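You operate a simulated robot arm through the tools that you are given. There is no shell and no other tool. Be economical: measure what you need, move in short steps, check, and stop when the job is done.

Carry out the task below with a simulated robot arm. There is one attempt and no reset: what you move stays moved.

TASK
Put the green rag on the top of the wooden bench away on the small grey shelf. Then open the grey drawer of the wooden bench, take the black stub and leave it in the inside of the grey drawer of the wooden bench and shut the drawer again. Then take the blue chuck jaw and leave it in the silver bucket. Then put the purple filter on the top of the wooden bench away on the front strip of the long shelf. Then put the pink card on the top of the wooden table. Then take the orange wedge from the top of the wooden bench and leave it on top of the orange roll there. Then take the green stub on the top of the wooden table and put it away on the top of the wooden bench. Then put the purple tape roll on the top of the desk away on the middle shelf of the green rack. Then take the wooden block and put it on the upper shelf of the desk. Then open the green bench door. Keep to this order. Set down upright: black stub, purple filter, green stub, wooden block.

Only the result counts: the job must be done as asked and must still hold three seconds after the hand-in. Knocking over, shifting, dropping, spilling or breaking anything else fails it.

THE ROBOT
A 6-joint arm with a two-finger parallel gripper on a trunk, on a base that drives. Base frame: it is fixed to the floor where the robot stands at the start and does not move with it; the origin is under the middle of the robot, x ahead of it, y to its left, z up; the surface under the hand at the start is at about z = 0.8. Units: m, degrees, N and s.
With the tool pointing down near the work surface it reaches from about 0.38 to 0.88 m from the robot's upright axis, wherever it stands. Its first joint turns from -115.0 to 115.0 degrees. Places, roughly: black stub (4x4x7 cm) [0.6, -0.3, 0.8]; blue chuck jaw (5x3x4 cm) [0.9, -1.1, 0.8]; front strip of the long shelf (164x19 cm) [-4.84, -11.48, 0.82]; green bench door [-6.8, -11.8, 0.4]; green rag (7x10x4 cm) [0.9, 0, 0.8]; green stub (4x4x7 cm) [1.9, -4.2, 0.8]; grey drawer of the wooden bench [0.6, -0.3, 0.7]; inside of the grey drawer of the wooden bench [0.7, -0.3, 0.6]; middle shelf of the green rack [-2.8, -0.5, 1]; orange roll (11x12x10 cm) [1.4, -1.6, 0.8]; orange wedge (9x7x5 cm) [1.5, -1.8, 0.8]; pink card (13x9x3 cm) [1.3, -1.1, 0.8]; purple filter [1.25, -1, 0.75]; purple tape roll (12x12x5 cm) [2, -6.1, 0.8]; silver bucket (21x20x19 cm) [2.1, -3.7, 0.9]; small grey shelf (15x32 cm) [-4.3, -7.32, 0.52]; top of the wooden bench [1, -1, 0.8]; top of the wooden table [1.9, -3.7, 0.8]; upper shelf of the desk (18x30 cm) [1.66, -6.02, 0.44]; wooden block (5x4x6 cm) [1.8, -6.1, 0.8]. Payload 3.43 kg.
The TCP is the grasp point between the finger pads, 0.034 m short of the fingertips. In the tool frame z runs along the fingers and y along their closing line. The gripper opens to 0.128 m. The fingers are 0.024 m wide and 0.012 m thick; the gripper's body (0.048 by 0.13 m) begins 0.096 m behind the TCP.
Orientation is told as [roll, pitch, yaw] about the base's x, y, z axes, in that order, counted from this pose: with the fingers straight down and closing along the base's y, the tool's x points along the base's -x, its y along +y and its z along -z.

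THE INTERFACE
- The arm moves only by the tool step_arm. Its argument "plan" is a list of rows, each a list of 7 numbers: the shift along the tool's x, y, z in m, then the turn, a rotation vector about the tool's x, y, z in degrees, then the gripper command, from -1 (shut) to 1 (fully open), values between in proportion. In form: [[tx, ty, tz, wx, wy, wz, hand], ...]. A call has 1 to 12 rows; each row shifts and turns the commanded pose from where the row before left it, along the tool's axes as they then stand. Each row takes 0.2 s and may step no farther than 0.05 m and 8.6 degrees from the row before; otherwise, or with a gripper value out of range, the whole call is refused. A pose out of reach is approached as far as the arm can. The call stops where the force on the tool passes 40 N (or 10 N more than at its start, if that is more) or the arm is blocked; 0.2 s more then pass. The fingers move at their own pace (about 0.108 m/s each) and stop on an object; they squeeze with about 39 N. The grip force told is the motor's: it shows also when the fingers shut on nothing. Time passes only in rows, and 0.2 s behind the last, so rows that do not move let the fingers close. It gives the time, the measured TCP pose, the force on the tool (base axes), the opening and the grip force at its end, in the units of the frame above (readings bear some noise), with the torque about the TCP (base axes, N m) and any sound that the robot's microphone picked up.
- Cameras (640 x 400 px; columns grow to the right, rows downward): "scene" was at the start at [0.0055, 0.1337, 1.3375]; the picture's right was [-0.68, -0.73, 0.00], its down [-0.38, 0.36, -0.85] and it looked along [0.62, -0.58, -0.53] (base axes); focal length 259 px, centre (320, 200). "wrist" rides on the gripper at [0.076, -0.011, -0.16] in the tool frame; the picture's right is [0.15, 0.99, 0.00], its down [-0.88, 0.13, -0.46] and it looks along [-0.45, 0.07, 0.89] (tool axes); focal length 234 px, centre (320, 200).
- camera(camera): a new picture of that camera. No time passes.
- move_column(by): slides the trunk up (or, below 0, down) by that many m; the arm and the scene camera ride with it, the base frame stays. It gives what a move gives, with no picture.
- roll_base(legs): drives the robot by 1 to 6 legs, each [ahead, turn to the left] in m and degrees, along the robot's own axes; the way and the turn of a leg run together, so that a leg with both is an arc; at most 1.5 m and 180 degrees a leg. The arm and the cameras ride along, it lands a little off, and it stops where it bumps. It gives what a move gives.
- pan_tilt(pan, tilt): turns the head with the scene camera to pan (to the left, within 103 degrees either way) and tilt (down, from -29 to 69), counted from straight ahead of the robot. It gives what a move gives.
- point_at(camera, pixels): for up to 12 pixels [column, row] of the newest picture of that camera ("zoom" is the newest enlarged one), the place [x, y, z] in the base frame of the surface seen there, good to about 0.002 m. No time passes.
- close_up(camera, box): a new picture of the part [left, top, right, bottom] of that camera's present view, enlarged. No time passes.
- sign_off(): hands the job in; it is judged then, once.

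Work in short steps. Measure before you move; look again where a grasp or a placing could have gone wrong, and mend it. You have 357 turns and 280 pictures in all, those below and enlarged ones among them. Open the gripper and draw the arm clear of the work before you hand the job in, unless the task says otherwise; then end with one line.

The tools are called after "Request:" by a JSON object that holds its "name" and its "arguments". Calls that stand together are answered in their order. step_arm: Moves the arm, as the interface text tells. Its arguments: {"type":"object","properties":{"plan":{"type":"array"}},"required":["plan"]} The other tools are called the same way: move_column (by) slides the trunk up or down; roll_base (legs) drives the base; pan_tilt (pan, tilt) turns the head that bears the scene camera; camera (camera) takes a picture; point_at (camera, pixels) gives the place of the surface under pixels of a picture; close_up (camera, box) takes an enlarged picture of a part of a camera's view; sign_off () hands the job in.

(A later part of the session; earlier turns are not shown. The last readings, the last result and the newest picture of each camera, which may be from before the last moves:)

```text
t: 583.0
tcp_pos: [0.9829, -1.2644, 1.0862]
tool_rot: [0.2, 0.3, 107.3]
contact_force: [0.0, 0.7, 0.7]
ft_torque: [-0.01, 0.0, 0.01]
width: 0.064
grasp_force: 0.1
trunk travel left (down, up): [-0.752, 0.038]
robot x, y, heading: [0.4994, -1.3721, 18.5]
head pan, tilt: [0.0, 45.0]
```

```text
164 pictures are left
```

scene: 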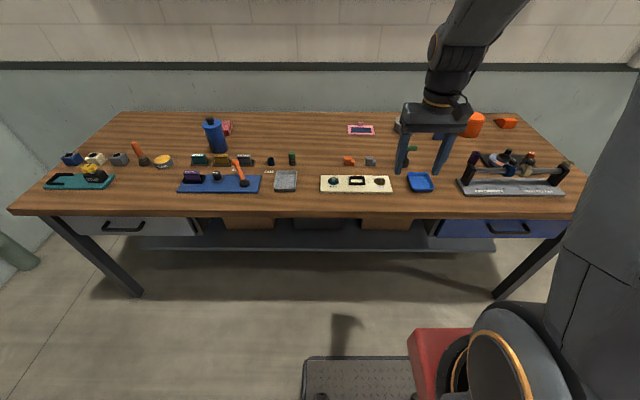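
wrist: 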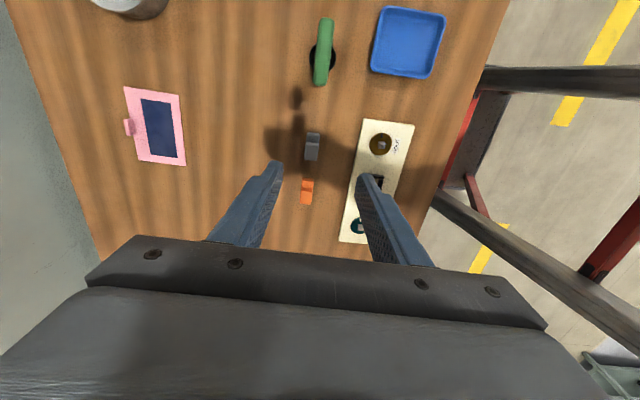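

Move over the tab and look.

Request:
{"name": "step_arm", "arguments": {"plan": [[-0.005, -0.0414, 0.01, 0, 0, 0, 0], [-0.005, -0.0414, 0.01, 0, 0, 0, 0], [-0.005, -0.0414, 0.01, 0, 0, 0, 0], [-0.005, -0.0414, 0.01, 0, 0, 0, 0], [-0.005, -0.0414, 0.01, 0, 0, 0, 0], [-0.005, -0.0414, 0.01, 0, 0, 0, 0], [-0.005, -0.0414, 0.01, 0, 0, 0, 0], [-0.005, -0.0414, 0.01, 0, 0, 0, 0]]}}

Request:
{"name": "close_up", "arguments": {"camera": "wrist", "box": [220, 80, 420, 205]}}

```text
t: 584.9
tcp_pos: [1.2856, -1.1318, 1.0057]
tool_rot: [0.4, 0.3, 107.1]
contact_force: [0.3, -0.1, 1.1]
ft_torque: [0.01, -0.02, 0.02]
width: 0.0639
grasp_force: 0.1
trunk travel left (down, up): [-0.752, 0.038]
robot x, y, heading: [0.5005, -1.3763, 18.8]
head pan, tilt: [0.0, 45.0]
```

```text
3.20 times, centred on (320, 142) of wrist
```

zoom: 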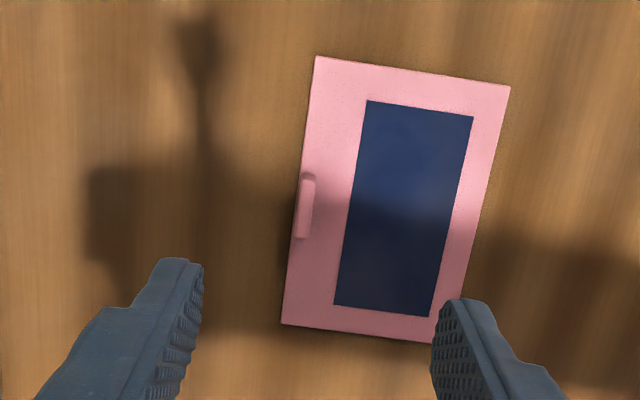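

Request:
{"name": "point_at", "arguments": {"camera": "zoom", "pixels": [[305, 205], [308, 178], [301, 235], [318, 62], [284, 322], [505, 88], [430, 338], [400, 200], [296, 215]]}}

```text
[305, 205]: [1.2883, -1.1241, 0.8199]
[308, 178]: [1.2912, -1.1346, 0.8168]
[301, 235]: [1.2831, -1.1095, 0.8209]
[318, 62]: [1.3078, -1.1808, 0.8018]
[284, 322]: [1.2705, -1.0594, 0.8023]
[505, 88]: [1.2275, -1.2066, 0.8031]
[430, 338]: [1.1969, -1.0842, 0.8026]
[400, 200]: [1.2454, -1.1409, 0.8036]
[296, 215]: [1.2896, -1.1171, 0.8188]
```

Tab centre (1.287,-1.122), top 0.82. Align and descend with a narrow opening.

Request:
{"name": "step_arm", "arguments": {"plan": [[-0.009, -0.003, 0, 0, 0, 0, -0.3], [0, 0, 0.04, 0, 0, 0, -0.3], [0, 0, 0.04, 0, 0, 0, -0.3], [0, 0, 0.04, 0, 0, 0, -0.3], [0, 0, 0.025, 0, 0, 0, -0.3], [0, 0, 0, 0, 0, 0, -0.3]]}}

Request:
{"name": "camera", "arguments": {"camera": "wrist"}}

```text
t: 586.2
tcp_pos: [1.2866, -1.1209, 0.8599]
tool_rot: [0.2, 0.3, 107.3]
contact_force: [0.0, 0.5, 0.7]
ft_torque: [-0.03, 0.0, 0.02]
width: 0.0449
grasp_force: 0.0
trunk travel left (down, up): [-0.752, 0.038]
robot x, y, heading: [0.5007, -1.3724, 18.7]
head pan, tilt: [0.0, 45.0]
```

```text
162 pictures are left
```

wrist: 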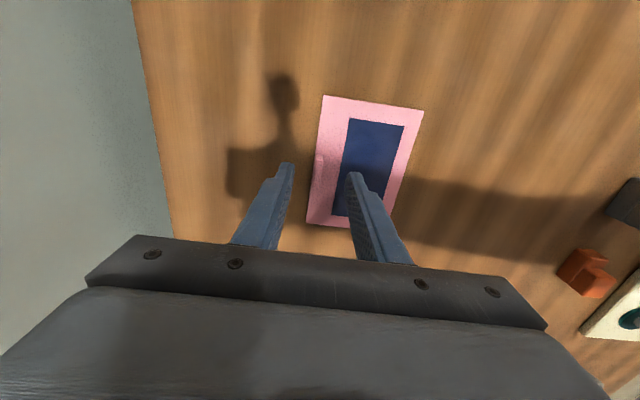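

Tab lies between the fingers. Descend the last 2 cm and close.

Request:
{"name": "step_arm", "arguments": {"plan": [[0, 0, 0.014, 0, 0, 0, -0.3], [0, 0, 0.005, 0, 0, 0, -0.3], [0, 0, 0, 0, 0, 0, -0.5], [0, 0, 0, 0, 0, 0, -0.8], [0, 0, 0, 0, 0, 0, -1], [0, 0, 0, 0, 0, 0, -1]]}}

Request:
{"name": "camera", "arguments": {"camera": "wrist"}}

```text
t: 587.6
tcp_pos: [1.2852, -1.1216, 0.841]
tool_rot: [0.3, 0.2, 107.2]
contact_force: [-0.1, 0.0, -0.3]
ft_torque: [-0.05, -0.06, 0.0]
width: 0.0056
grasp_force: 38.7
trunk travel left (down, up): [-0.752, 0.038]
robot x, y, heading: [0.5003, -1.3748, 18.5]
head pan, tilt: [0.0, 45.0]
```

```text
161 pictures are left
```

wrist: 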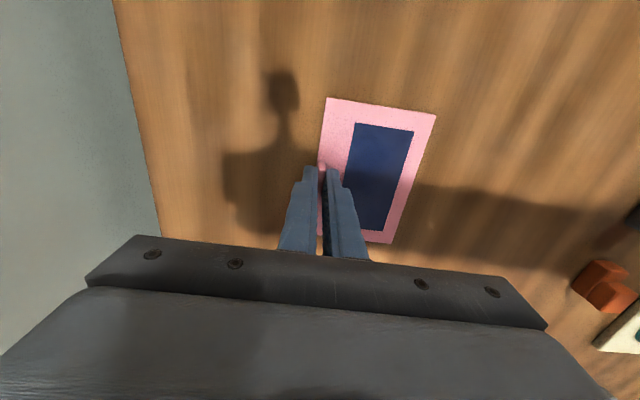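

Gripped the tab (5.6 mm). Lift and check that the card comes along level.

Request:
{"name": "step_arm", "arguments": {"plan": [[0, 0, -0.02, 0, 0, 0, -1], [0, 0, -0.03, 0, 0, 0, -1], [0, 0, -0.04, 0, 0, 0, -1], [0, 0, -0.04, 0, 0, 0, -1], [0, 0, -0.04, 0, 0, 0, -1], [0, 0, -0.04, 0, 0, 0, -1]]}}

Request:
{"name": "camera", "arguments": {"camera": "wrist"}}

Request:
{"name": "close_up", "arguments": {"camera": "scene", "box": [260, 40, 460, 180]}}

```text
t: 589.0
tcp_pos: [1.2846, -1.1183, 1.0501]
tool_rot: [0.3, 0.4, 107.2]
contact_force: [0.3, 1.2, -1.3]
ft_torque: [-0.01, 0.02, 0.02]
width: 0.0057
grasp_force: 38.9
trunk travel left (down, up): [-0.752, 0.038]
robot x, y, heading: [0.4986, -1.3728, 18.2]
head pan, tilt: [0.0, 45.0]
```

```text
160 pictures are left
```

wrist: 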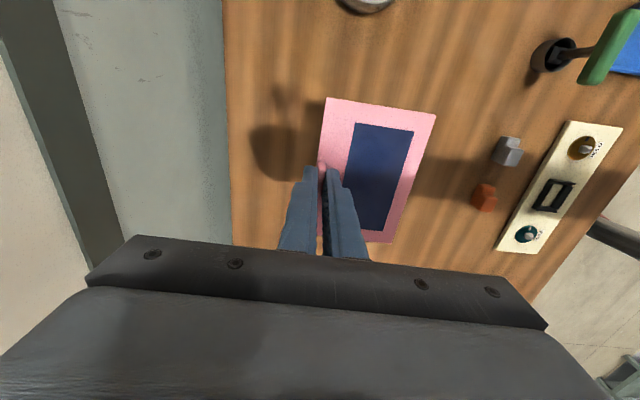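

```text
2.86 times, centred on (360, 110) of scene
```

zoom: 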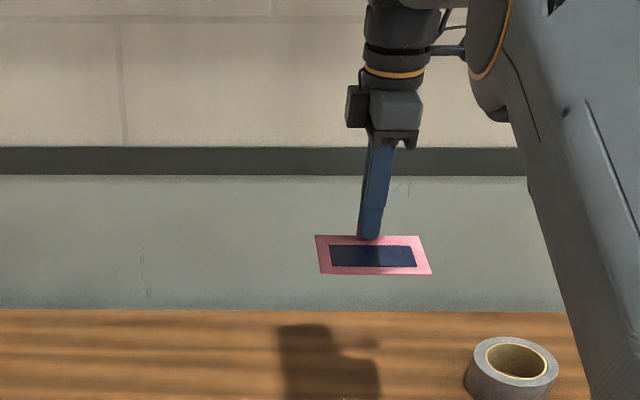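

The card is held level. Retract, back off and drive to the wooden table.

Request:
{"name": "step_arm", "arguments": {"plan": [[0, 0.045, -0.005, 0, 0, 0, -1], [0, 0.045, -0.005, 0, 0, 0, -1], [0, 0.045, -0.005, 0, 0, 0, -1], [0, 0.045, -0.005, 0, 0, 0, -1], [0, 0.045, -0.005, 0, 0, 0, -1], [0, 0.045, -0.005, 0, 0, 0, -1], [0, 0.045, 0, 0, 0, 0, -1]]}}

Request:
{"name": "roll_base", "arguments": {"legs": [[-0.6, 0], [0, -88.5], [1.0, 0], [1.0, 0], [1.0, 0], [0, 87]]}}

Request:
{"name": "pan_tilt", "arguments": {"pan": 5, "tilt": 35}}

Request:
{"name": "camera", "arguments": {"camera": "scene"}}

```text
t: 590.6
tcp_pos: [0.9848, -1.2135, 1.0789]
tool_rot: [0.2, 0.2, 107.2]
contact_force: [-0.2, 0.0, 0.0]
ft_torque: [0.0, 0.03, 0.02]
width: 0.0057
grasp_force: 39.1
trunk travel left (down, up): [-0.752, 0.038]
robot x, y, heading: [0.4987, -1.3741, 18.7]
head pan, tilt: [0.0, 45.0]
```

```text
t: 615.9
tcp_pos: [1.4166, -4.2548, 1.0797]
tool_rot: [0.2, 0.3, 104.5]
contact_force: [-0.3, 0.0, -0.2]
ft_torque: [0.01, 0.0, 0.0]
width: 0.0057
grasp_force: 38.6
trunk travel left (down, up): [-0.752, 0.038]
robot x, y, heading: [0.9247, -4.3913, 16.0]
head pan, tilt: [0.0, 45.0]
```

```text
t: 616.6
tcp_pos: [1.4165, -4.254, 1.0801]
tool_rot: [0.3, 0.2, 104.4]
contact_force: [0.7, -0.8, -0.3]
ft_torque: [-0.02, -0.02, -0.01]
width: 0.0055
grasp_force: 39.0
trunk travel left (down, up): [-0.752, 0.038]
robot x, y, heading: [0.9226, -4.3938, 15.5]
head pan, tilt: [5.0, 35.0]
```

```text
158 pictures are left
```

scene: 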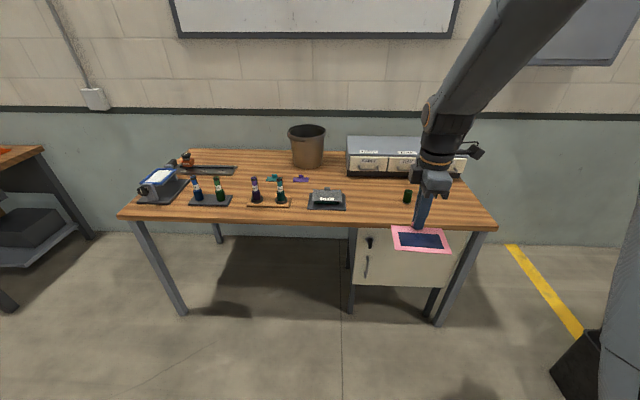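

Request:
{"name": "close_up", "arguments": {"camera": "scene", "box": [240, 140, 500, 250]}}

Request:
{"name": "point_at", "arguments": {"camera": "scene", "pixels": [[345, 208], [345, 193], [375, 200], [390, 190], [375, 180], [407, 193], [405, 203], [348, 178], [370, 219], [350, 265], [445, 205], [360, 205]]}}

```text
2.46 times, centred on (370, 195) of scene
```

zoom: 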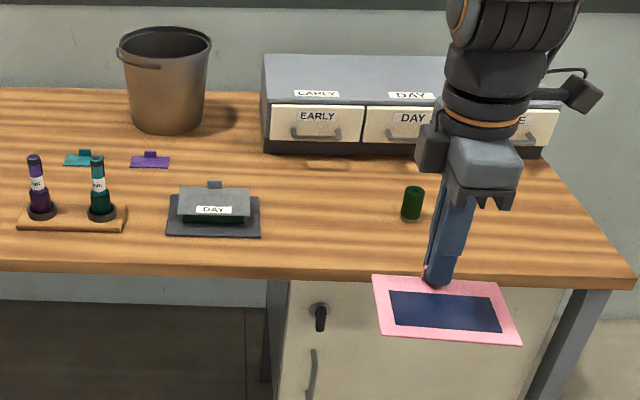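

```text
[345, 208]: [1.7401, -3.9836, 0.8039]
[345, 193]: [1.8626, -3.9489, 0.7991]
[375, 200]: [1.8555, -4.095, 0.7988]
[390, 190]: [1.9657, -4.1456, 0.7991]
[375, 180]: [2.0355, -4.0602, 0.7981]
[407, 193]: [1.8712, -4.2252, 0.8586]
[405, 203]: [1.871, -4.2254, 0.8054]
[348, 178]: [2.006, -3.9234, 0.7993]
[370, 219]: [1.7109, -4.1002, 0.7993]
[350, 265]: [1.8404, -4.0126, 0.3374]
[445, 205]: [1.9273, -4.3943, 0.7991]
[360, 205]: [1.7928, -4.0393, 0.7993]
```

Free spot centred about (1.91,-4.05). Drive forward 0.44 m.

Request:
{"name": "roll_base", "arguments": {"legs": [[0, 3], [0.43, 0]]}}

Request:
{"name": "camera", "arguments": {"camera": "wrist"}}

```text
t: 619.6
tcp_pos: [1.8226, -4.0963, 1.0805]
tool_rot: [0.1, 0.3, 106.9]
contact_force: [0.7, 0.6, -0.9]
ft_torque: [0.01, -0.04, 0.02]
width: 0.0058
grasp_force: 39.3
trunk travel left (down, up): [-0.752, 0.038]
robot x, y, heading: [1.3362, -4.2559, 18.3]
head pan, tilt: [5.0, 35.0]
```

```text
156 pictures are left
```

wrist: 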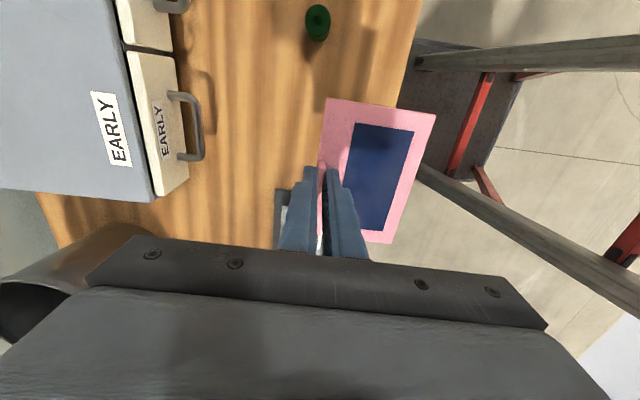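

Measure the case handles and the notebook edges for clearance.

Request:
{"name": "point_at", "arguments": {"camera": "wrist", "pixels": [[197, 155], [185, 100], [170, 195], [280, 195], [318, 25], [230, 120], [282, 240], [150, 140]]}}

```text
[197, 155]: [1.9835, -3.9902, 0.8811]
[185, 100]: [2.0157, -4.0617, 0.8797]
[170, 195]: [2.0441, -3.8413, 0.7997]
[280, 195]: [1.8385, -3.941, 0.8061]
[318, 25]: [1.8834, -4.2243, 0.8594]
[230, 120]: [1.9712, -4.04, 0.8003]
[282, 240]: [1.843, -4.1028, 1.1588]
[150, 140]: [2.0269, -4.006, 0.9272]
```

I'll set the card nearer the front: tab at (1.896,-4.064). Move and descend.

Request:
{"name": "step_arm", "arguments": {"plan": [[-0.005, -0.04, 0, 0, 0, 0, -1], [-0.0046, -0.04, 0, 0, 0, 0, -1], [0, 0, 0.045, 0, 0, 0, -1], [0, 0, 0.045, 0, 0, 0, -1], [0, 0, 0.045, 0, 0, 0, -1], [0, 0, 0.045, 0, 0, 0, -1], [0, 0, 0.035, 0, 0, 0, -1], [0, 0, 0.012, 0, 0, 0, -1], [0, 0, 0, 0, 0, 0, -1]]}}

Request:
{"name": "camera", "arguments": {"camera": "wrist"}}

```text
t: 621.6
tcp_pos: [1.8973, -4.0649, 0.8522]
tool_rot: [0.2, 0.3, 106.8]
contact_force: [1.0, 0.2, 0.5]
ft_torque: [-0.02, -0.01, -0.02]
width: 0.0057
grasp_force: 38.8
trunk travel left (down, up): [-0.752, 0.038]
robot x, y, heading: [1.3369, -4.253, 18.2]
head pan, tilt: [5.0, 35.0]
```

```text
155 pictures are left
```

wrist: 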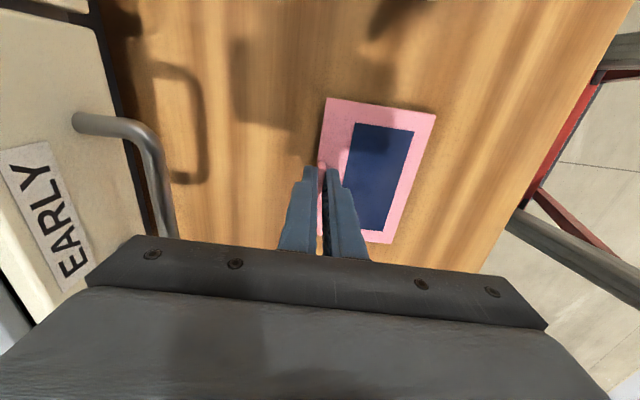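

Lower the last centimetre to contact and release.

Request:
{"name": "step_arm", "arguments": {"plan": [[0, 0, 0.006, 0, 0, 0, -1], [0, 0, 0.003, 0, 0, 0, -1], [0, 0, 0, 0, 0, 0, -1]]}}

Request:
{"name": "step_arm", "arguments": {"plan": [[0, 0, 0.0015, 0, 0, 0, -1], [0, 0, 0, 0, 0, 0, -1]]}}

```text
t: 622.4
tcp_pos: [1.8967, -4.0659, 0.8442]
tool_rot: [0.1, 0.3, 106.8]
contact_force: [0.6, -0.5, 0.2]
ft_torque: [-0.02, -0.02, 0.05]
width: 0.0054
grasp_force: 38.9
trunk travel left (down, up): [-0.752, 0.038]
robot x, y, heading: [1.3325, -4.2545, 18.2]
head pan, tilt: [5.0, 35.0]
```

```text
t: 623.0
tcp_pos: [1.8972, -4.0654, 0.8425]
tool_rot: [0.3, 0.3, 106.9]
contact_force: [-0.7, 0.1, 0.0]
ft_torque: [0.03, -0.01, 0.01]
width: 0.0056
grasp_force: 39.0
trunk travel left (down, up): [-0.752, 0.038]
robot x, y, heading: [1.3353, -4.2527, 18.3]
head pan, tilt: [5.0, 35.0]
```

Request:
{"name": "step_arm", "arguments": {"plan": [[0, 0, 0.0015, 0, 0, 0, -1], [0, 0, 0, 0, 0, 0, -0.85], [0, 0, 0, 0, 0, 0, -0.7], [0, 0, 0, 0, 0, 0, -0.5], [0, 0, 0, 0, 0, 0, -0.5], [0, 0, -0.02, 0, 0, 0, -0.5], [0, 0, -0.04, 0, 0, 0, -0.5], [0, 0, -0.045, 0, 0, 0, -0.5], [0, 0, -0.045, 0, 0, 0, -0.5], [0, 0, -0.045, 0, 0, 0, -0.5], [0, 0, -0.045, 0, 0, 0, -0.3]]}}

Request:
{"name": "camera", "arguments": {"camera": "wrist"}}

```text
t: 625.4
tcp_pos: [1.8975, -4.0646, 1.0783]
tool_rot: [0.3, 0.3, 106.9]
contact_force: [0.2, -0.4, -0.4]
ft_torque: [-0.03, 0.03, 0.0]
width: 0.0447
grasp_force: 0.0
trunk travel left (down, up): [-0.752, 0.038]
robot x, y, heading: [1.3373, -4.2572, 18.4]
head pan, tilt: [5.0, 35.0]
```

```text
154 pictures are left
```

wrist: 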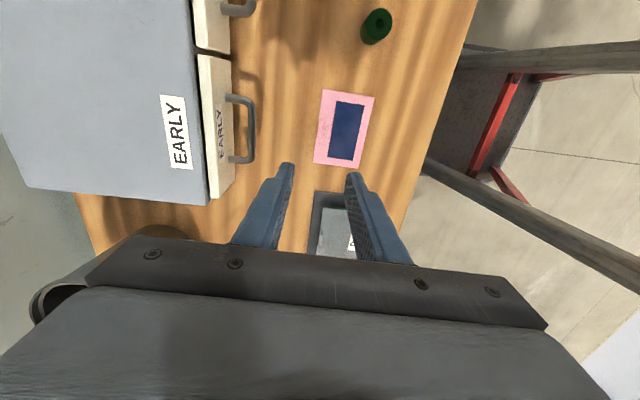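

Card placed flat. Now retract and drive to the right part of the bench for the orange wedge.

Request:
{"name": "step_arm", "arguments": {"plan": [[0, 0.045, 0, 0, 0, 0, -0.3], [0, 0.045, 0, 0, 0, 0, -0.3], [0, 0, 0, 0, 0, 8.3, -0.3], [0, 0, 0, 0, 0, 8.3, -0.3], [0, 0, 0, 0, 0, 8.3, -0.3], [0, 0, 0, 0, 0, 8.3, -0.3], [0, 0, 0, 0, 0, 8.3, -0.3], [0, 0, 0, 0, 0, 8.3, -0.3], [0, 0, 0, 0, 0, 8.3, -0.3], [0, 0, 0, 0, 0, 8.3, 0], [0, 0, 0, 0, 0, 8.3, 0.3], [0, 0, 0, 0, 0, 8.3, 0.3]]}}

Request:
{"name": "roll_base", "arguments": {"legs": [[-0.5, 0], [0, 83.9], [1.2, 0], [1.195, 0], [0, -84.8]]}}

Request:
{"name": "pan_tilt", "arguments": {"pan": 5, "tilt": 40}}

Request:
{"name": "camera", "arguments": {"camera": "scene"}}

```text
t: 628.0
tcp_pos: [1.8114, -4.0891, 1.0805]
tool_rot: [-0.3, 0.3, 23.8]
contact_force: [-0.6, 0.1, -0.3]
ft_torque: [-0.04, -0.01, 0.0]
width: 0.0832
grasp_force: 0.1
trunk travel left (down, up): [-0.752, 0.038]
robot x, y, heading: [1.3352, -4.2539, 18.1]
head pan, tilt: [5.0, 35.0]
```

```text
t: 649.5
tcp_pos: [0.8356, -1.9104, 1.0812]
tool_rot: [-0.3, 0.3, 23.8]
contact_force: [0.0, 0.5, 0.6]
ft_torque: [0.01, 0.01, 0.05]
width: 0.083
grasp_force: 0.2
trunk travel left (down, up): [-0.752, 0.038]
robot x, y, heading: [0.3632, -2.0737, 17.9]
head pan, tilt: [5.0, 35.0]
```

```text
t: 650.1
tcp_pos: [0.8361, -1.9111, 1.0808]
tool_rot: [-0.4, 0.3, 23.8]
contact_force: [0.3, 0.7, 0.3]
ft_torque: [-0.02, 0.03, -0.01]
width: 0.0831
grasp_force: 0.1
trunk travel left (down, up): [-0.752, 0.038]
robot x, y, heading: [0.3671, -2.0715, 18.0]
head pan, tilt: [5.0, 40.0]
```

```text
153 pictures are left
```

scene: 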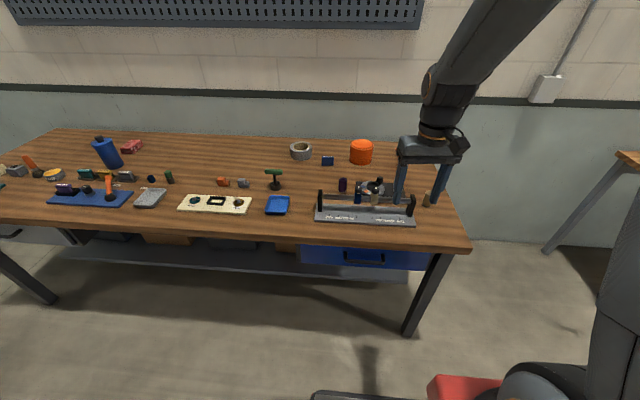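

Measure the bench's right leg and the roll; then peek at the wedge.

Request:
{"name": "point_at", "arguments": {"camera": "scene", "pixels": [[408, 330], [361, 145], [350, 158], [361, 160], [373, 157], [400, 215], [420, 260], [320, 255], [416, 200], [428, 200]]}}

Request:
{"name": "camera", "arguments": {"camera": "wrist"}}

```text
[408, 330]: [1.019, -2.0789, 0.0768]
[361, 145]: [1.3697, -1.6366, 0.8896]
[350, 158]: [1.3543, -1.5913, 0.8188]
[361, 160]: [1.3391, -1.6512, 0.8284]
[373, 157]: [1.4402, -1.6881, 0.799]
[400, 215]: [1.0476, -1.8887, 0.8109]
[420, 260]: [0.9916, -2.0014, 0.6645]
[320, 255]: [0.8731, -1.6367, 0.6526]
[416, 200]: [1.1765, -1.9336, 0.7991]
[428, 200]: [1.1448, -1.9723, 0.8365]
```

```text
152 pictures are left
```

wrist: 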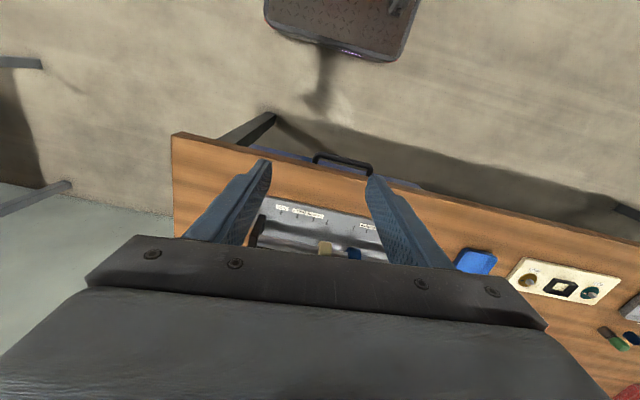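

Leg at (1.02,-2.08), so I aim for (0.65,-1.90), clear of it.

Request:
{"name": "roll_base", "arguments": {"legs": [[0, 13], [0.33, 0], [0, -13]]}}

Request:
{"name": "step_arm", "arguments": {"plan": [[-0.045, 0, 0, 0, 0, 0, 0.3], [-0.045, 0, 0, 0, 0, 0, 0.3], [-0.045, 0, 0, 0, 0, 0, 0.3], [-0.045, 0, 0, 0, 0, 0, 0.3]]}}

Request:
{"name": "camera", "arguments": {"camera": "wrist"}}

Request:
{"name": "camera", "arguments": {"camera": "scene"}}

```text
t: 653.9
tcp_pos: [1.1186, -1.741, 1.0809]
tool_rot: [-0.2, 0.2, 23.7]
contact_force: [0.2, 0.5, 0.5]
ft_torque: [0.0, 0.01, 0.03]
width: 0.0831
grasp_force: 0.0
trunk travel left (down, up): [-0.752, 0.038]
robot x, y, heading: [0.6415, -1.906, 19.1]
head pan, tilt: [5.0, 40.0]
```

```text
t: 654.9
tcp_pos: [1.2828, -1.669, 1.078]
tool_rot: [-0.4, 0.3, 23.7]
contact_force: [0.1, 0.1, 0.7]
ft_torque: [0.01, -0.04, -0.01]
width: 0.0831
grasp_force: 0.0
trunk travel left (down, up): [-0.752, 0.038]
robot x, y, heading: [0.6414, -1.9032, 19.1]
head pan, tilt: [5.0, 40.0]
```

```text
151 pictures are left
```

wrist: 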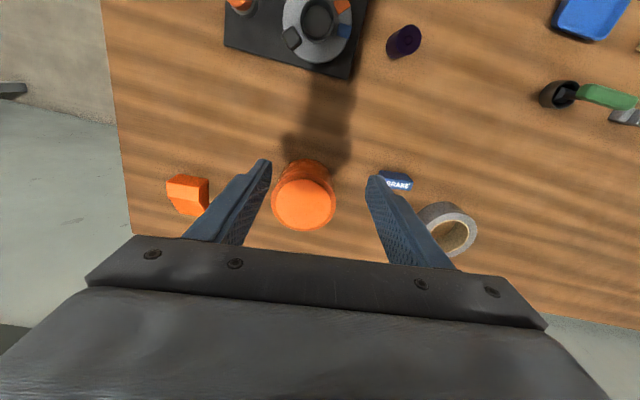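

```text
150 pictures are left
```

scene: 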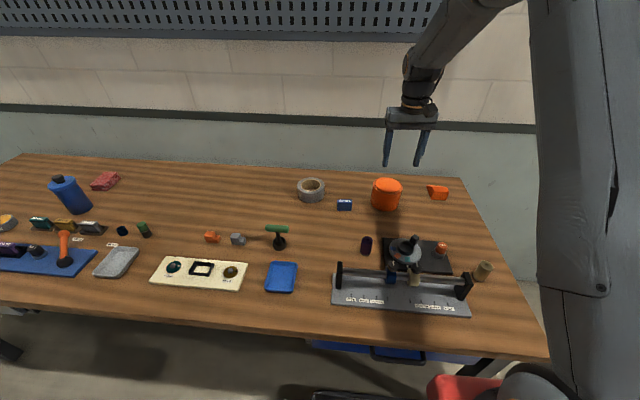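

Measure roll top and wedge geometry.

Request:
{"name": "close_up", "arguments": {"camera": "scene", "box": [350, 160, 470, 230]}}

Request:
{"name": "point_at", "arguments": {"camera": "zoom", "pixels": [[190, 115], [130, 120], [255, 125], [190, 100], [190, 145], [430, 145], [480, 145], [515, 160], [430, 200], [500, 205], [460, 170]]}}

Request:
{"name": "close_up", "arguments": {"camera": "wrist", "box": [140, 130, 360, 250]}}

```text
5.33 times, centred on (410, 195) of scene
```

zoom: 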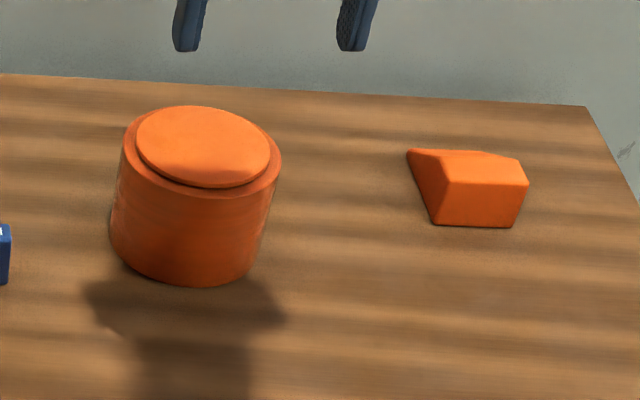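

```text
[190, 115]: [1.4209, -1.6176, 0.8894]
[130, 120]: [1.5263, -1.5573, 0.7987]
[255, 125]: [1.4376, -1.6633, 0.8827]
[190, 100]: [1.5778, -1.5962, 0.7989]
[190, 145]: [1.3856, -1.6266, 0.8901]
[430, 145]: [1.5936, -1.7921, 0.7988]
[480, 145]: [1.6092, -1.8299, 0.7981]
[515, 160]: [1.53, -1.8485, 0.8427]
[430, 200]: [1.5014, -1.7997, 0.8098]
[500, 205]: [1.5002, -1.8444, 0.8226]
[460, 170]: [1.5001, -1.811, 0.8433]
```

```text
2.91 times, centred on (250, 190) of wrist
```

zoom: 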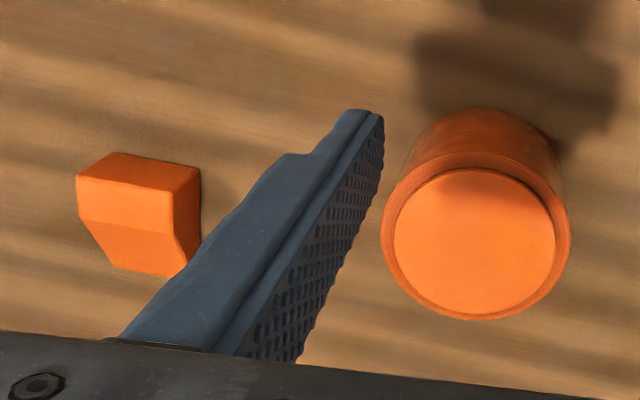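

Move toward the wedge to view it from above.

Request:
{"name": "step_arm", "arguments": {"plan": [[-0.0, -0.045, 0, 0, 0, 0, 0.6], [-0.0, -0.045, 0, 0, 0, 0, 0.6], [-0.0, -0.045, 0, 0, 0, 0, 0.6], [-0.0, -0.045, 0, 0, 0, 0, 0.6], [-0.035, -0.035, 0, 0, 0, 0, 0.6], [-0.035, 0, 0, 0, 0, 0, 0.6], [-0.03, 0, 0, 0, 0, 0, 0.6], [0, 0, 0, 0, 0, 0, 0.6]]}}

Request:
{"name": "camera", "arguments": {"camera": "wrist"}}

```text
t: 656.7
tcp_pos: [1.464, -1.8264, 1.0791]
tool_rot: [-0.3, 0.3, 23.7]
contact_force: [-0.2, 0.5, 0.2]
ft_torque: [0.0, 0.03, 0.01]
width: 0.1025
grasp_force: 0.2
trunk travel left (down, up): [-0.752, 0.038]
robot x, y, heading: [0.6452, -1.903, 18.9]
head pan, tilt: [5.0, 40.0]
```

```text
147 pictures are left
```

wrist: 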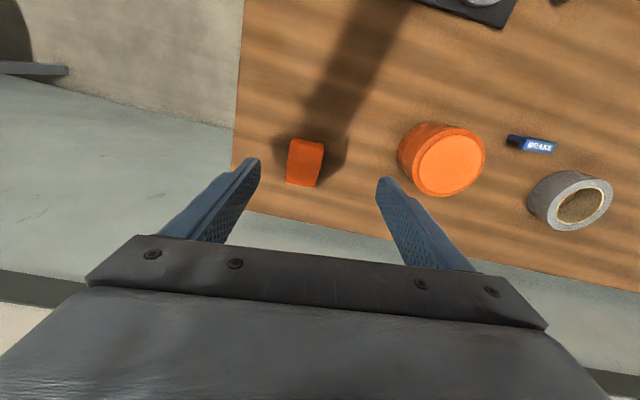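

Request:
{"name": "close_up", "arguments": {"camera": "wrist", "box": [250, 110, 370, 210]}}

Request:
{"name": "point_at", "arguments": {"camera": "zoom", "pixels": [[165, 125], [260, 135], [155, 155], [250, 165], [155, 205], [245, 230], [210, 150], [200, 215], [300, 150], [150, 290], [255, 300]]}}

Request:
{"name": "point_at", "arguments": {"camera": "wrist", "pixels": [[450, 165], [420, 168], [482, 160], [450, 138], [452, 190], [400, 150], [242, 150], [470, 145]]}}

```text
4.00 times, centred on (310, 160) of wrist
```

zoom: 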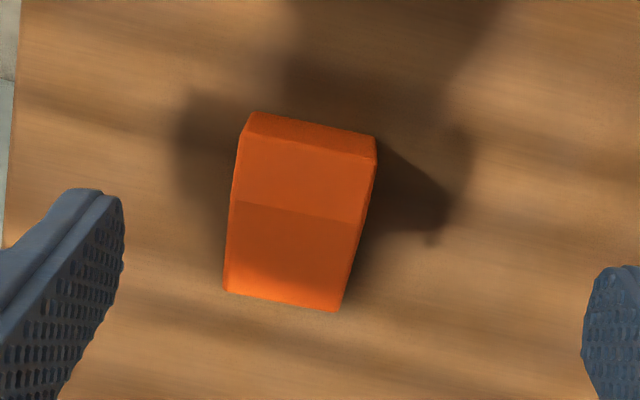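

```text
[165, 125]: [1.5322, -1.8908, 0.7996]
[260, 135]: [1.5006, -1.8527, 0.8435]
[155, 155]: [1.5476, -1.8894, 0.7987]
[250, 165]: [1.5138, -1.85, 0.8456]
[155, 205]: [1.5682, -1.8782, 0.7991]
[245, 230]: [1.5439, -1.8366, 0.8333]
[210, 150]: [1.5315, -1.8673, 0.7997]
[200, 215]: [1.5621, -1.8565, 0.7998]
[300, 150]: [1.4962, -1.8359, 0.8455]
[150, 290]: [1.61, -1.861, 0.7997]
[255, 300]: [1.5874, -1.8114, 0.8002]
```

```text
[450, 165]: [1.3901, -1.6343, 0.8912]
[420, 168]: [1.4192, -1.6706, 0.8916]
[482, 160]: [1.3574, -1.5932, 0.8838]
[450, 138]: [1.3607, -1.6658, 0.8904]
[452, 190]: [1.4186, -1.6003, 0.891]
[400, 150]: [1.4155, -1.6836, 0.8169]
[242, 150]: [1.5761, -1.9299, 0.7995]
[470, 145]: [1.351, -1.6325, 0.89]
```

More points on the wedge outline.

Request:
{"name": "point_at", "arguments": {"camera": "zoom", "pixels": [[368, 165], [242, 140], [235, 200], [358, 222], [232, 285], [335, 300], [300, 180], [290, 250], [310, 128]]}}

```text
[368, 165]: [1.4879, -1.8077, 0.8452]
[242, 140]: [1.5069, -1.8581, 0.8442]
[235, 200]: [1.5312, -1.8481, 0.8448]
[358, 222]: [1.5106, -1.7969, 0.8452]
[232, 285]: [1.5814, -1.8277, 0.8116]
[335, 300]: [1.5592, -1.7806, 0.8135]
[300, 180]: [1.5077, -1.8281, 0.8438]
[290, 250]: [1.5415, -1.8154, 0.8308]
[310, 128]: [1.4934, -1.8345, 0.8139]
```

Wedge grip point ≈(1.52,-1.824), yaw 20.7°. I drive 5 cm closer first for reach.

Request:
{"name": "roll_base", "arguments": {"legs": [[0.05, 0]]}}

```text
t: 657.7
tcp_pos: [1.5104, -1.8086, 1.08]
tool_rot: [-0.3, 0.3, 23.7]
contact_force: [0.2, 0.0, -0.9]
ft_torque: [0.01, 0.03, 0.0]
width: 0.1024
grasp_force: 0.0
trunk travel left (down, up): [-0.752, 0.038]
robot x, y, heading: [0.6894, -1.8843, 18.9]
head pan, tilt: [5.0, 40.0]
```

Align and descend onto the wedge.

Request:
{"name": "step_arm", "arguments": {"plan": [[-0.0026, -0.018, 0, 0, 0, 3, 0.4], [0, 0, 0.045, 0, 0, 0, 0.4], [0, 0, 0.045, 0, 0, 0, 0.4], [0, 0, 0.045, 0, 0, 0, 0.4], [0, 0, 0.045, 0, 0, 0, 0.4], [0, 0, 0, 0, 0, 0, 0.4]]}}

Request:
{"name": "camera", "arguments": {"camera": "wrist"}}

```text
t: 659.1
tcp_pos: [1.5189, -1.8217, 0.8981]
tool_rot: [-0.4, 0.1, 20.8]
contact_force: [0.0, 0.5, 0.9]
ft_torque: [0.01, 0.01, 0.03]
width: 0.0895
grasp_force: 0.0
trunk travel left (down, up): [-0.752, 0.038]
robot x, y, heading: [0.6941, -1.887, 18.8]
head pan, tilt: [5.0, 40.0]
```

```text
145 pictures are left
```

wrist: 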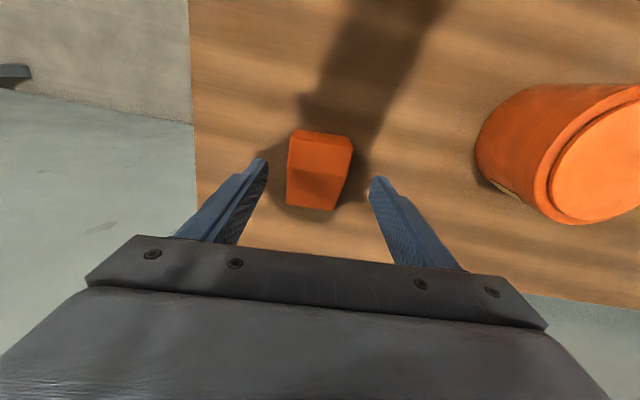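

Centred between fingers. Descend to 0.839, close, and lift.

Request:
{"name": "step_arm", "arguments": {"plan": [[0, 0, 0.03, 0, 0, 0, 0.4], [0, 0, 0.029, 0, 0, 0, 0.4], [0, 0, 0, 0, 0, 0, 0], [0, 0, 0, 0, 0, 0, -1], [0, 0, 0, 0, 0, 0, -1], [0, 0, 0, 0, 0, 0, -1], [0, 0, -0.03, 0, 0, 0, -1], [0, 0, -0.04, 0, 0, 0, -1], [0, 0, -0.045, 0, 0, 0, -1], [0, 0, -0.045, 0, 0, 0, -1]]}}

Request:
{"name": "camera", "arguments": {"camera": "wrist"}}

```text
t: 661.3
tcp_pos: [1.5207, -1.8256, 0.9995]
tool_rot: [-0.3, 0.3, 20.7]
contact_force: [-0.3, -0.4, -2.3]
ft_torque: [0.01, 0.02, 0.0]
width: 0.0595
grasp_force: 39.1
trunk travel left (down, up): [-0.752, 0.038]
robot x, y, heading: [0.6909, -1.8852, 18.9]
head pan, tilt: [5.0, 40.0]
```

```text
144 pictures are left
```

wrist: 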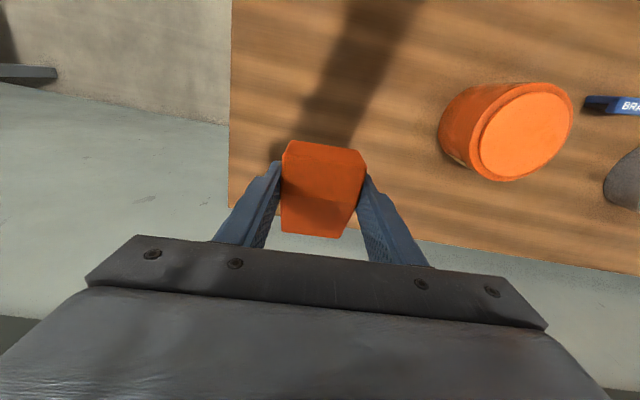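

Wedge held. Move above the roll centre (1.389,-1.633), keeping the CoM over it.

Request:
{"name": "step_arm", "arguments": {"plan": [[0.0109, 0.0379, -0.01, 0, 0, 0, -1], [0.0109, 0.0379, -0.01, 0, 0, 0, -1], [0.0109, 0.0379, 0, 0, 0, 0, -1], [0.0109, 0.0379, 0, 0, 0, 0, -1], [0.0109, 0.0379, 0, 0, 0, 0, -1], [0.0109, 0.0379, 0, 0, 0, 0, -1], [0, 0, 0, 0, 0, 0, -1]]}}

Request:
{"name": "camera", "arguments": {"camera": "wrist"}}

Request:
{"name": "close_up", "arguments": {"camera": "scene", "box": [330, 110, 470, 230]}}

```text
t: 662.9
tcp_pos: [1.3776, -1.6344, 1.0225]
tool_rot: [-0.3, 0.3, 20.8]
contact_force: [-0.7, 0.0, -2.1]
ft_torque: [-0.03, -0.02, -0.01]
width: 0.0595
grasp_force: 39.7
trunk travel left (down, up): [-0.752, 0.038]
robot x, y, heading: [0.6931, -1.887, 18.7]
head pan, tilt: [5.0, 40.0]
```

```text
143 pictures are left
```

wrist: 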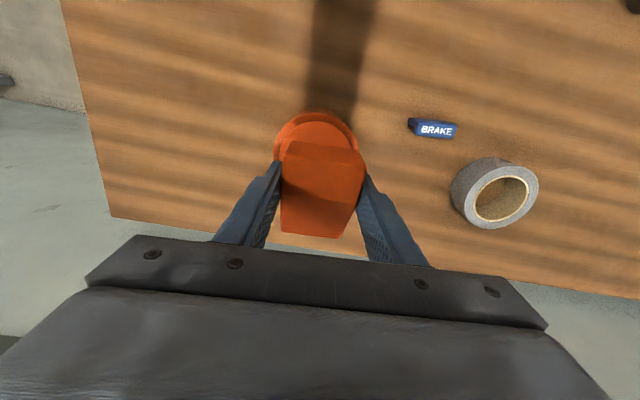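

```text
3.33 times, centred on (400, 170) of scene
```

zoom: 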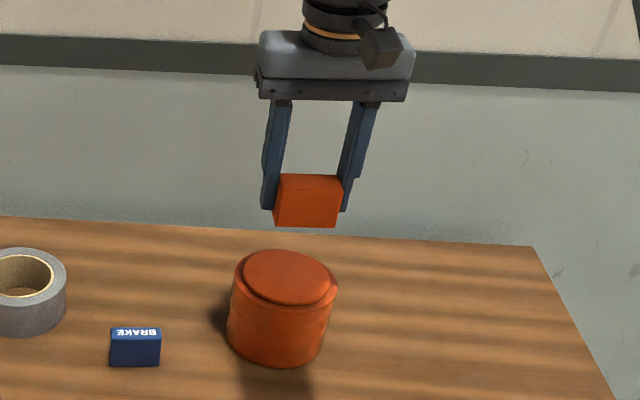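

Aligned. Lower to just above contact.

Request:
{"name": "step_arm", "arguments": {"plan": [[0, 0, 0.04, 0, 0, 0, -1], [0, 0, 0.035, 0, 0, 0, -1], [0, 0, 0.013, 0, 0, 0, -1], [0, 0, 0, 0, 0, 0, -1]]}}

Request:
{"name": "step_arm", "arguments": {"plan": [[0, 0, 0.002, 0, 0, 0, -1], [0, 0, 0, 0, 0, 0, -1]]}}

```text
t: 663.9
tcp_pos: [1.3776, -1.6358, 0.9319]
tool_rot: [-0.4, 0.3, 20.7]
contact_force: [0.3, 0.1, -2.4]
ft_torque: [0.0, 0.04, 0.02]
width: 0.0593
grasp_force: 38.1
trunk travel left (down, up): [-0.752, 0.038]
robot x, y, heading: [0.6919, -1.8926, 18.8]
head pan, tilt: [5.0, 40.0]
```

```text
t: 664.5
tcp_pos: [1.3785, -1.6352, 0.9304]
tool_rot: [-0.3, 0.2, 20.8]
contact_force: [-3.1, 0.6, 4.9]
ft_torque: [0.26, 0.1, 0.11]
width: 0.0589
grasp_force: 38.8
trunk travel left (down, up): [-0.752, 0.038]
robot x, y, heading: [0.6911, -1.8859, 19.0]
head pan, tilt: [5.0, 40.0]
```

Contact. Release gently and rise.

Request:
{"name": "step_arm", "arguments": {"plan": [[0, 0, 0, 0, 0, 0, -0.05], [0, 0, 0, 0, 0, 0, 0.05], [0, 0, 0, 0, 0, 0, 0.2], [0, 0, 0, 0, 0, 0, 0.3], [0, 0, -0.02, 0, 0, 0, 0.3], [0, 0, -0.04, 0, 0, 0, 0.3], [0, 0, -0.045, 0, 0, 0, 0.3], [0, 0, -0.045, 0, 0, 0, 0.3], [0.045, 0, 0, 0, 0, 0, 0.3], [0.045, 0, 0, 0, 0, 0, 0.3], [0.045, 0, 0, 0, 0, 0, 0.3]]}}

Request:
{"name": "camera", "arguments": {"camera": "wrist"}}

Request:
{"name": "close_up", "arguments": {"camera": "scene", "box": [330, 110, 470, 230]}}

```text
t: 666.9
tcp_pos: [1.2521, -1.6835, 1.0803]
tool_rot: [-0.3, 0.3, 20.7]
contact_force: [0.2, 0.5, -0.6]
ft_torque: [-0.01, 0.03, -0.01]
width: 0.0832
grasp_force: 0.1
trunk travel left (down, up): [-0.752, 0.038]
robot x, y, heading: [0.6914, -1.8855, 18.9]
head pan, tilt: [5.0, 40.0]
```

```text
141 pictures are left
```

wrist: 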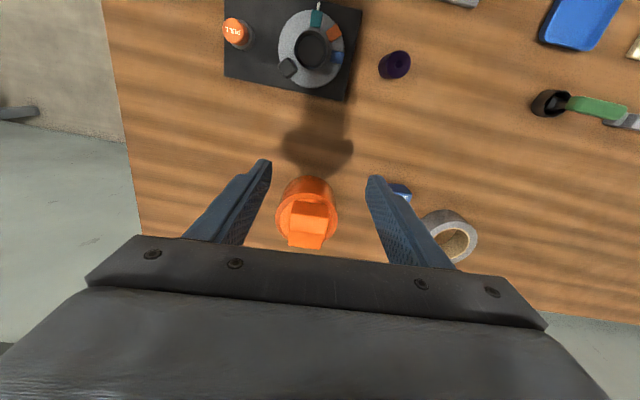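

```text
3.33 times, centred on (400, 170) of scene
```

zoom: 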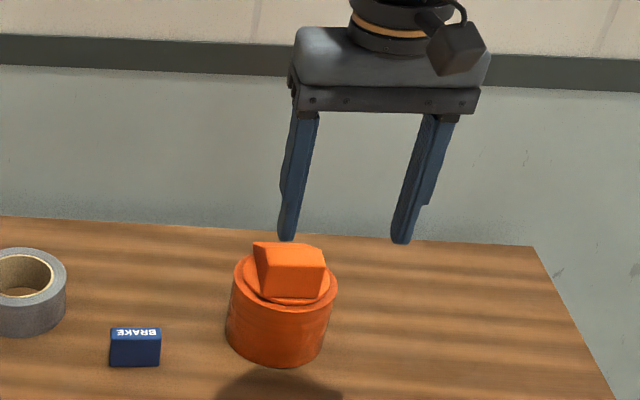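

Wedge rests stably on the roll. Now to the green stub on the wooden table.

Request:
{"name": "step_arm", "arguments": {"plan": [[0.045, 0, 0, 0, 0, 0, 0], [0.045, 0, 0, 0, 0, 0, 0]]}}

Request:
{"name": "roll_base", "arguments": {"legs": [[-0.45, 0], [0, -97], [1.293, 0], [1.293, 0], [0, 95.6], [0.4, 0]]}}

Request:
{"name": "pan_tilt", "arguments": {"pan": 10, "tilt": 45}}

Request:
{"name": "camera", "arguments": {"camera": "scene"}}

```text
t: 667.5
tcp_pos: [1.1666, -1.7135, 1.0815]
tool_rot: [-0.3, 0.4, 20.6]
contact_force: [1.5, 0.1, -0.8]
ft_torque: [-0.02, 0.02, 0.01]
width: 0.064
grasp_force: 0.0
trunk travel left (down, up): [-0.752, 0.038]
robot x, y, heading: [0.6919, -1.8873, 18.9]
head pan, tilt: [5.0, 40.0]
```

```text
t: 692.7
tcp_pos: [1.6479, -4.2611, 1.0791]
tool_rot: [-0.3, 0.3, 20.0]
contact_force: [0.2, -0.6, 0.5]
ft_torque: [0.0, -0.01, 0.01]
width: 0.0639
grasp_force: 0.0
trunk travel left (down, up): [-0.752, 0.038]
robot x, y, heading: [1.1697, -4.4266, 18.3]
head pan, tilt: [5.0, 40.0]
```

```text
t: 693.3
tcp_pos: [1.6487, -4.2606, 1.0794]
tool_rot: [-0.4, 0.3, 20.1]
contact_force: [-0.2, 0.6, 0.3]
ft_torque: [0.01, -0.03, 0.02]
width: 0.0642
grasp_force: 0.0
trunk travel left (down, up): [-0.752, 0.038]
robot x, y, heading: [1.1726, -4.4315, 18.1]
head pan, tilt: [10.0, 45.0]
```

```text
139 pictures are left
```

scene: 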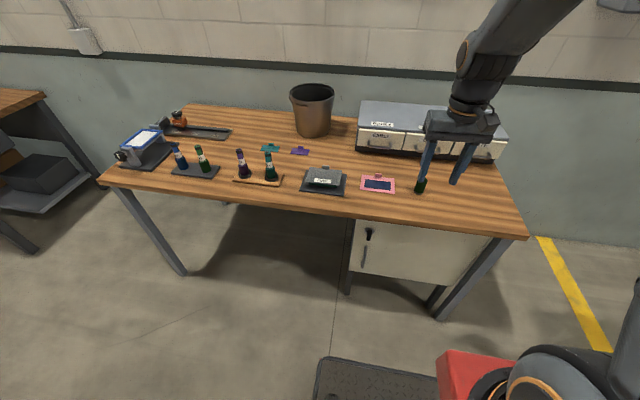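

Move above the green stub and check.

Request:
{"name": "step_arm", "arguments": {"plan": [[-0.045, -0.009, 0, 0, 0, 0, 0], [-0.045, -0.009, 0, 0, 0, 0, 0], [-0.045, -0.009, 0, 0, 0, 0, 0], [-0.045, -0.009, 0.02, 0, 0, 0, 0], [-0.045, -0.008, 0.04, 0, 0, 0, 0], [0, 0, 0.02, 0, 0, 0, 0]]}}

Request:
{"name": "close_up", "arguments": {"camera": "wrist", "box": [220, 80, 420, 205]}}

Request:
{"name": "point_at", "arguments": {"camera": "zoom", "pixels": [[320, 200], [320, 180], [320, 220], [300, 200], [340, 200]]}}

```text
refused: row 5 steps farther than a row can; nothing moved
```

```text
3.20 times, centred on (320, 142) of wrist
```

zoom: 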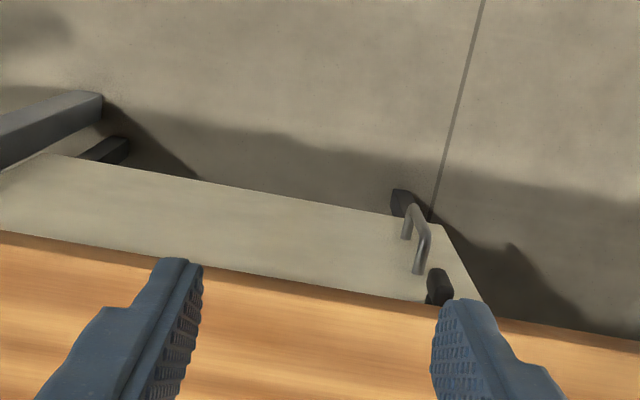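

```text
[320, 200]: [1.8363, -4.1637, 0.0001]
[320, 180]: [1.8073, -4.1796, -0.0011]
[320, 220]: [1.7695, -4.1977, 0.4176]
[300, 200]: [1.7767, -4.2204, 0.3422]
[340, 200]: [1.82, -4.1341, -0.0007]
```

A row was too long; reissue with smaller steps.

Request:
{"name": "step_arm", "arguments": {"plan": [[-0.045, -0.009, 0, 0, 0, 0, 0], [-0.045, -0.009, 0, 0, 0, 0, 0], [-0.045, -0.009, 0, 0, 0, 0, 0], [-0.045, -0.009, 0, 0, 0, 0, 0], [-0.045, -0.008, 0, 0, 0, 0, 0], [0, 0, 0.04, 0, 0, 0, 0], [0, 0, 0.04, 0, 0, 0, 0]]}}

Request:
{"name": "camera", "arguments": {"camera": "wrist"}}

```text
t: 694.9
tcp_pos: [1.8739, -4.2266, 0.9998]
tool_rot: [-0.3, 0.3, 20.0]
contact_force: [-0.1, -0.3, 0.2]
ft_torque: [0.01, 0.0, -0.02]
width: 0.0641
grasp_force: 0.0
trunk travel left (down, up): [-0.752, 0.038]
robot x, y, heading: [1.1713, -4.427, 18.3]
head pan, tilt: [10.0, 45.0]
```

```text
137 pictures are left
```

wrist: 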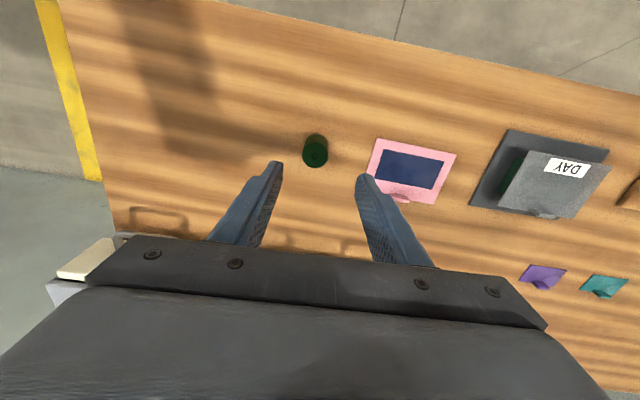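

Request:
{"name": "point_at", "arguments": {"camera": "wrist", "pixels": [[315, 155], [306, 154], [325, 155], [315, 165], [315, 146], [368, 170], [378, 140]]}}

```text
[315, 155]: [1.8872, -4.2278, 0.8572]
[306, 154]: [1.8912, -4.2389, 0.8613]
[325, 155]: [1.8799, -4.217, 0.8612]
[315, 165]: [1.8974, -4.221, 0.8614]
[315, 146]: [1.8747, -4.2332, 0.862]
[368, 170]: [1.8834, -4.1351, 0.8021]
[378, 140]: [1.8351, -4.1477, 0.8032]
```

Stub centre (1.886,-4.228). Align, descend to 0.853, grasp and lift.

Request:
{"name": "step_arm", "arguments": {"plan": [[-0.0108, -0.005, 0.03, 0, 0, 0, 0], [0, 0, 0.04, 0, 0, 0, 0], [0, 0, 0.04, 0, 0, 0, 0], [0, 0, 0.037, 0, 0, 0, 0], [0, 0, 0, 0, 0, 0, 0], [0, 0, 0, 0, 0, 0, -1], [0, 0, 0, 0, 0, 0, -1], [0, 0, 0, 0, 0, 0, -1]]}}

Request:
{"name": "step_arm", "arguments": {"plan": [[0, 0, -0.03, 0, 0, 0, -1], [0, 0, -0.045, 0, 0, 0, -1], [0, 0, -0.045, 0, 0, 0, -1], [0, 0, -0.045, 0, 0, 0, -1], [0, 0, -0.045, 0, 0, 0, -1], [0.045, 0, 0, 0, 0, 0, -1], [0.045, 0, 0, 0, 0, 0, -1], [0.045, 0, 0, 0, 0, 0, -1], [0.045, 0, 0, 0, 0, 0, -1], [0.045, 0, 0, 0, 0, 0, -1]]}}

Request:
{"name": "camera", "arguments": {"camera": "wrist"}}

```text
t: 696.7
tcp_pos: [1.8855, -4.2257, 0.8529]
tool_rot: [-0.3, 0.3, 20.1]
contact_force: [1.0, -0.4, -0.2]
ft_torque: [0.05, -0.04, 0.02]
width: 0.0346
grasp_force: 39.5
trunk travel left (down, up): [-0.752, 0.038]
robot x, y, heading: [1.1695, -4.4283, 18.1]
head pan, tilt: [10.0, 45.0]
```

```text
t: 698.9
tcp_pos: [1.6769, -4.3023, 1.0624]
tool_rot: [-0.2, 0.3, 19.9]
contact_force: [0.8, 0.6, -3.9]
ft_torque: [0.0, 0.04, 0.03]
width: 0.0346
grasp_force: 38.8
trunk travel left (down, up): [-0.752, 0.038]
robot x, y, heading: [1.1726, -4.4275, 18.3]
head pan, tilt: [10.0, 45.0]
```

```text
136 pictures are left
```

wrist: 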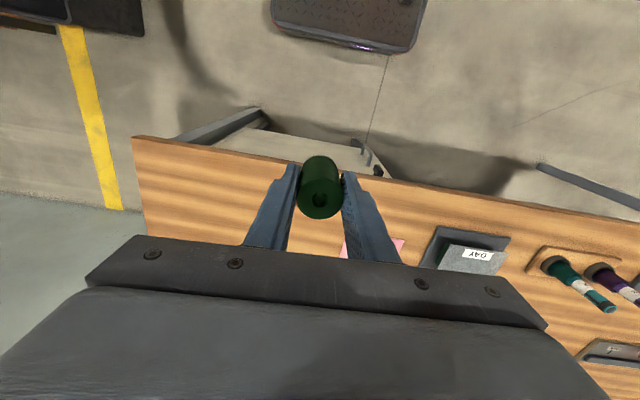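

Stub held. Drive back to the bench.

Request:
{"name": "roll_base", "arguments": {"legs": [[-0.45, 0], [0, 85], [1.38, 0], [1.38, 0], [0, -85.5]]}}

Request:
{"name": "pan_tilt", "arguments": {"pan": 5, "tilt": 40}}

Request:
{"name": "camera", "arguments": {"camera": "scene"}}

```text
t: 722.0
tcp_pos: [0.5492, -1.762, 1.0627]
tool_rot: [-0.2, 0.3, 21.0]
contact_force: [0.4, -0.3, -4.1]
ft_torque: [-0.01, 0.03, -0.02]
width: 0.0344
grasp_force: 39.4
trunk travel left (down, up): [-0.752, 0.038]
robot x, y, heading: [0.0461, -1.8976, 19.2]
head pan, tilt: [10.0, 45.0]
```

```text
t: 722.6
tcp_pos: [0.5506, -1.7623, 1.0632]
tool_rot: [-0.3, 0.3, 20.9]
contact_force: [-0.2, -0.5, -3.5]
ft_torque: [0.06, 0.03, -0.04]
width: 0.0343
grasp_force: 38.9
trunk travel left (down, up): [-0.752, 0.038]
robot x, y, heading: [0.0469, -1.8974, 19.0]
head pan, tilt: [5.0, 40.0]
```

```text
135 pictures are left
```

scene: 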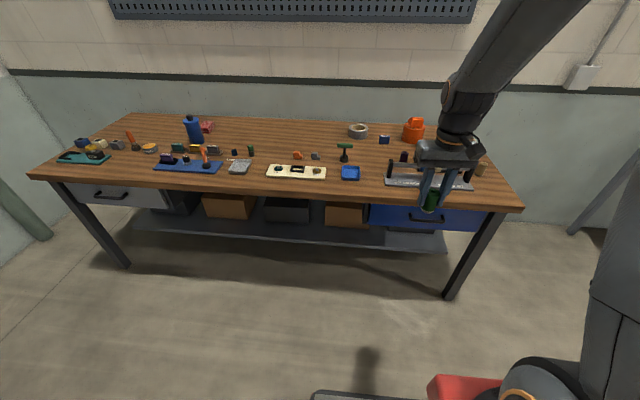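

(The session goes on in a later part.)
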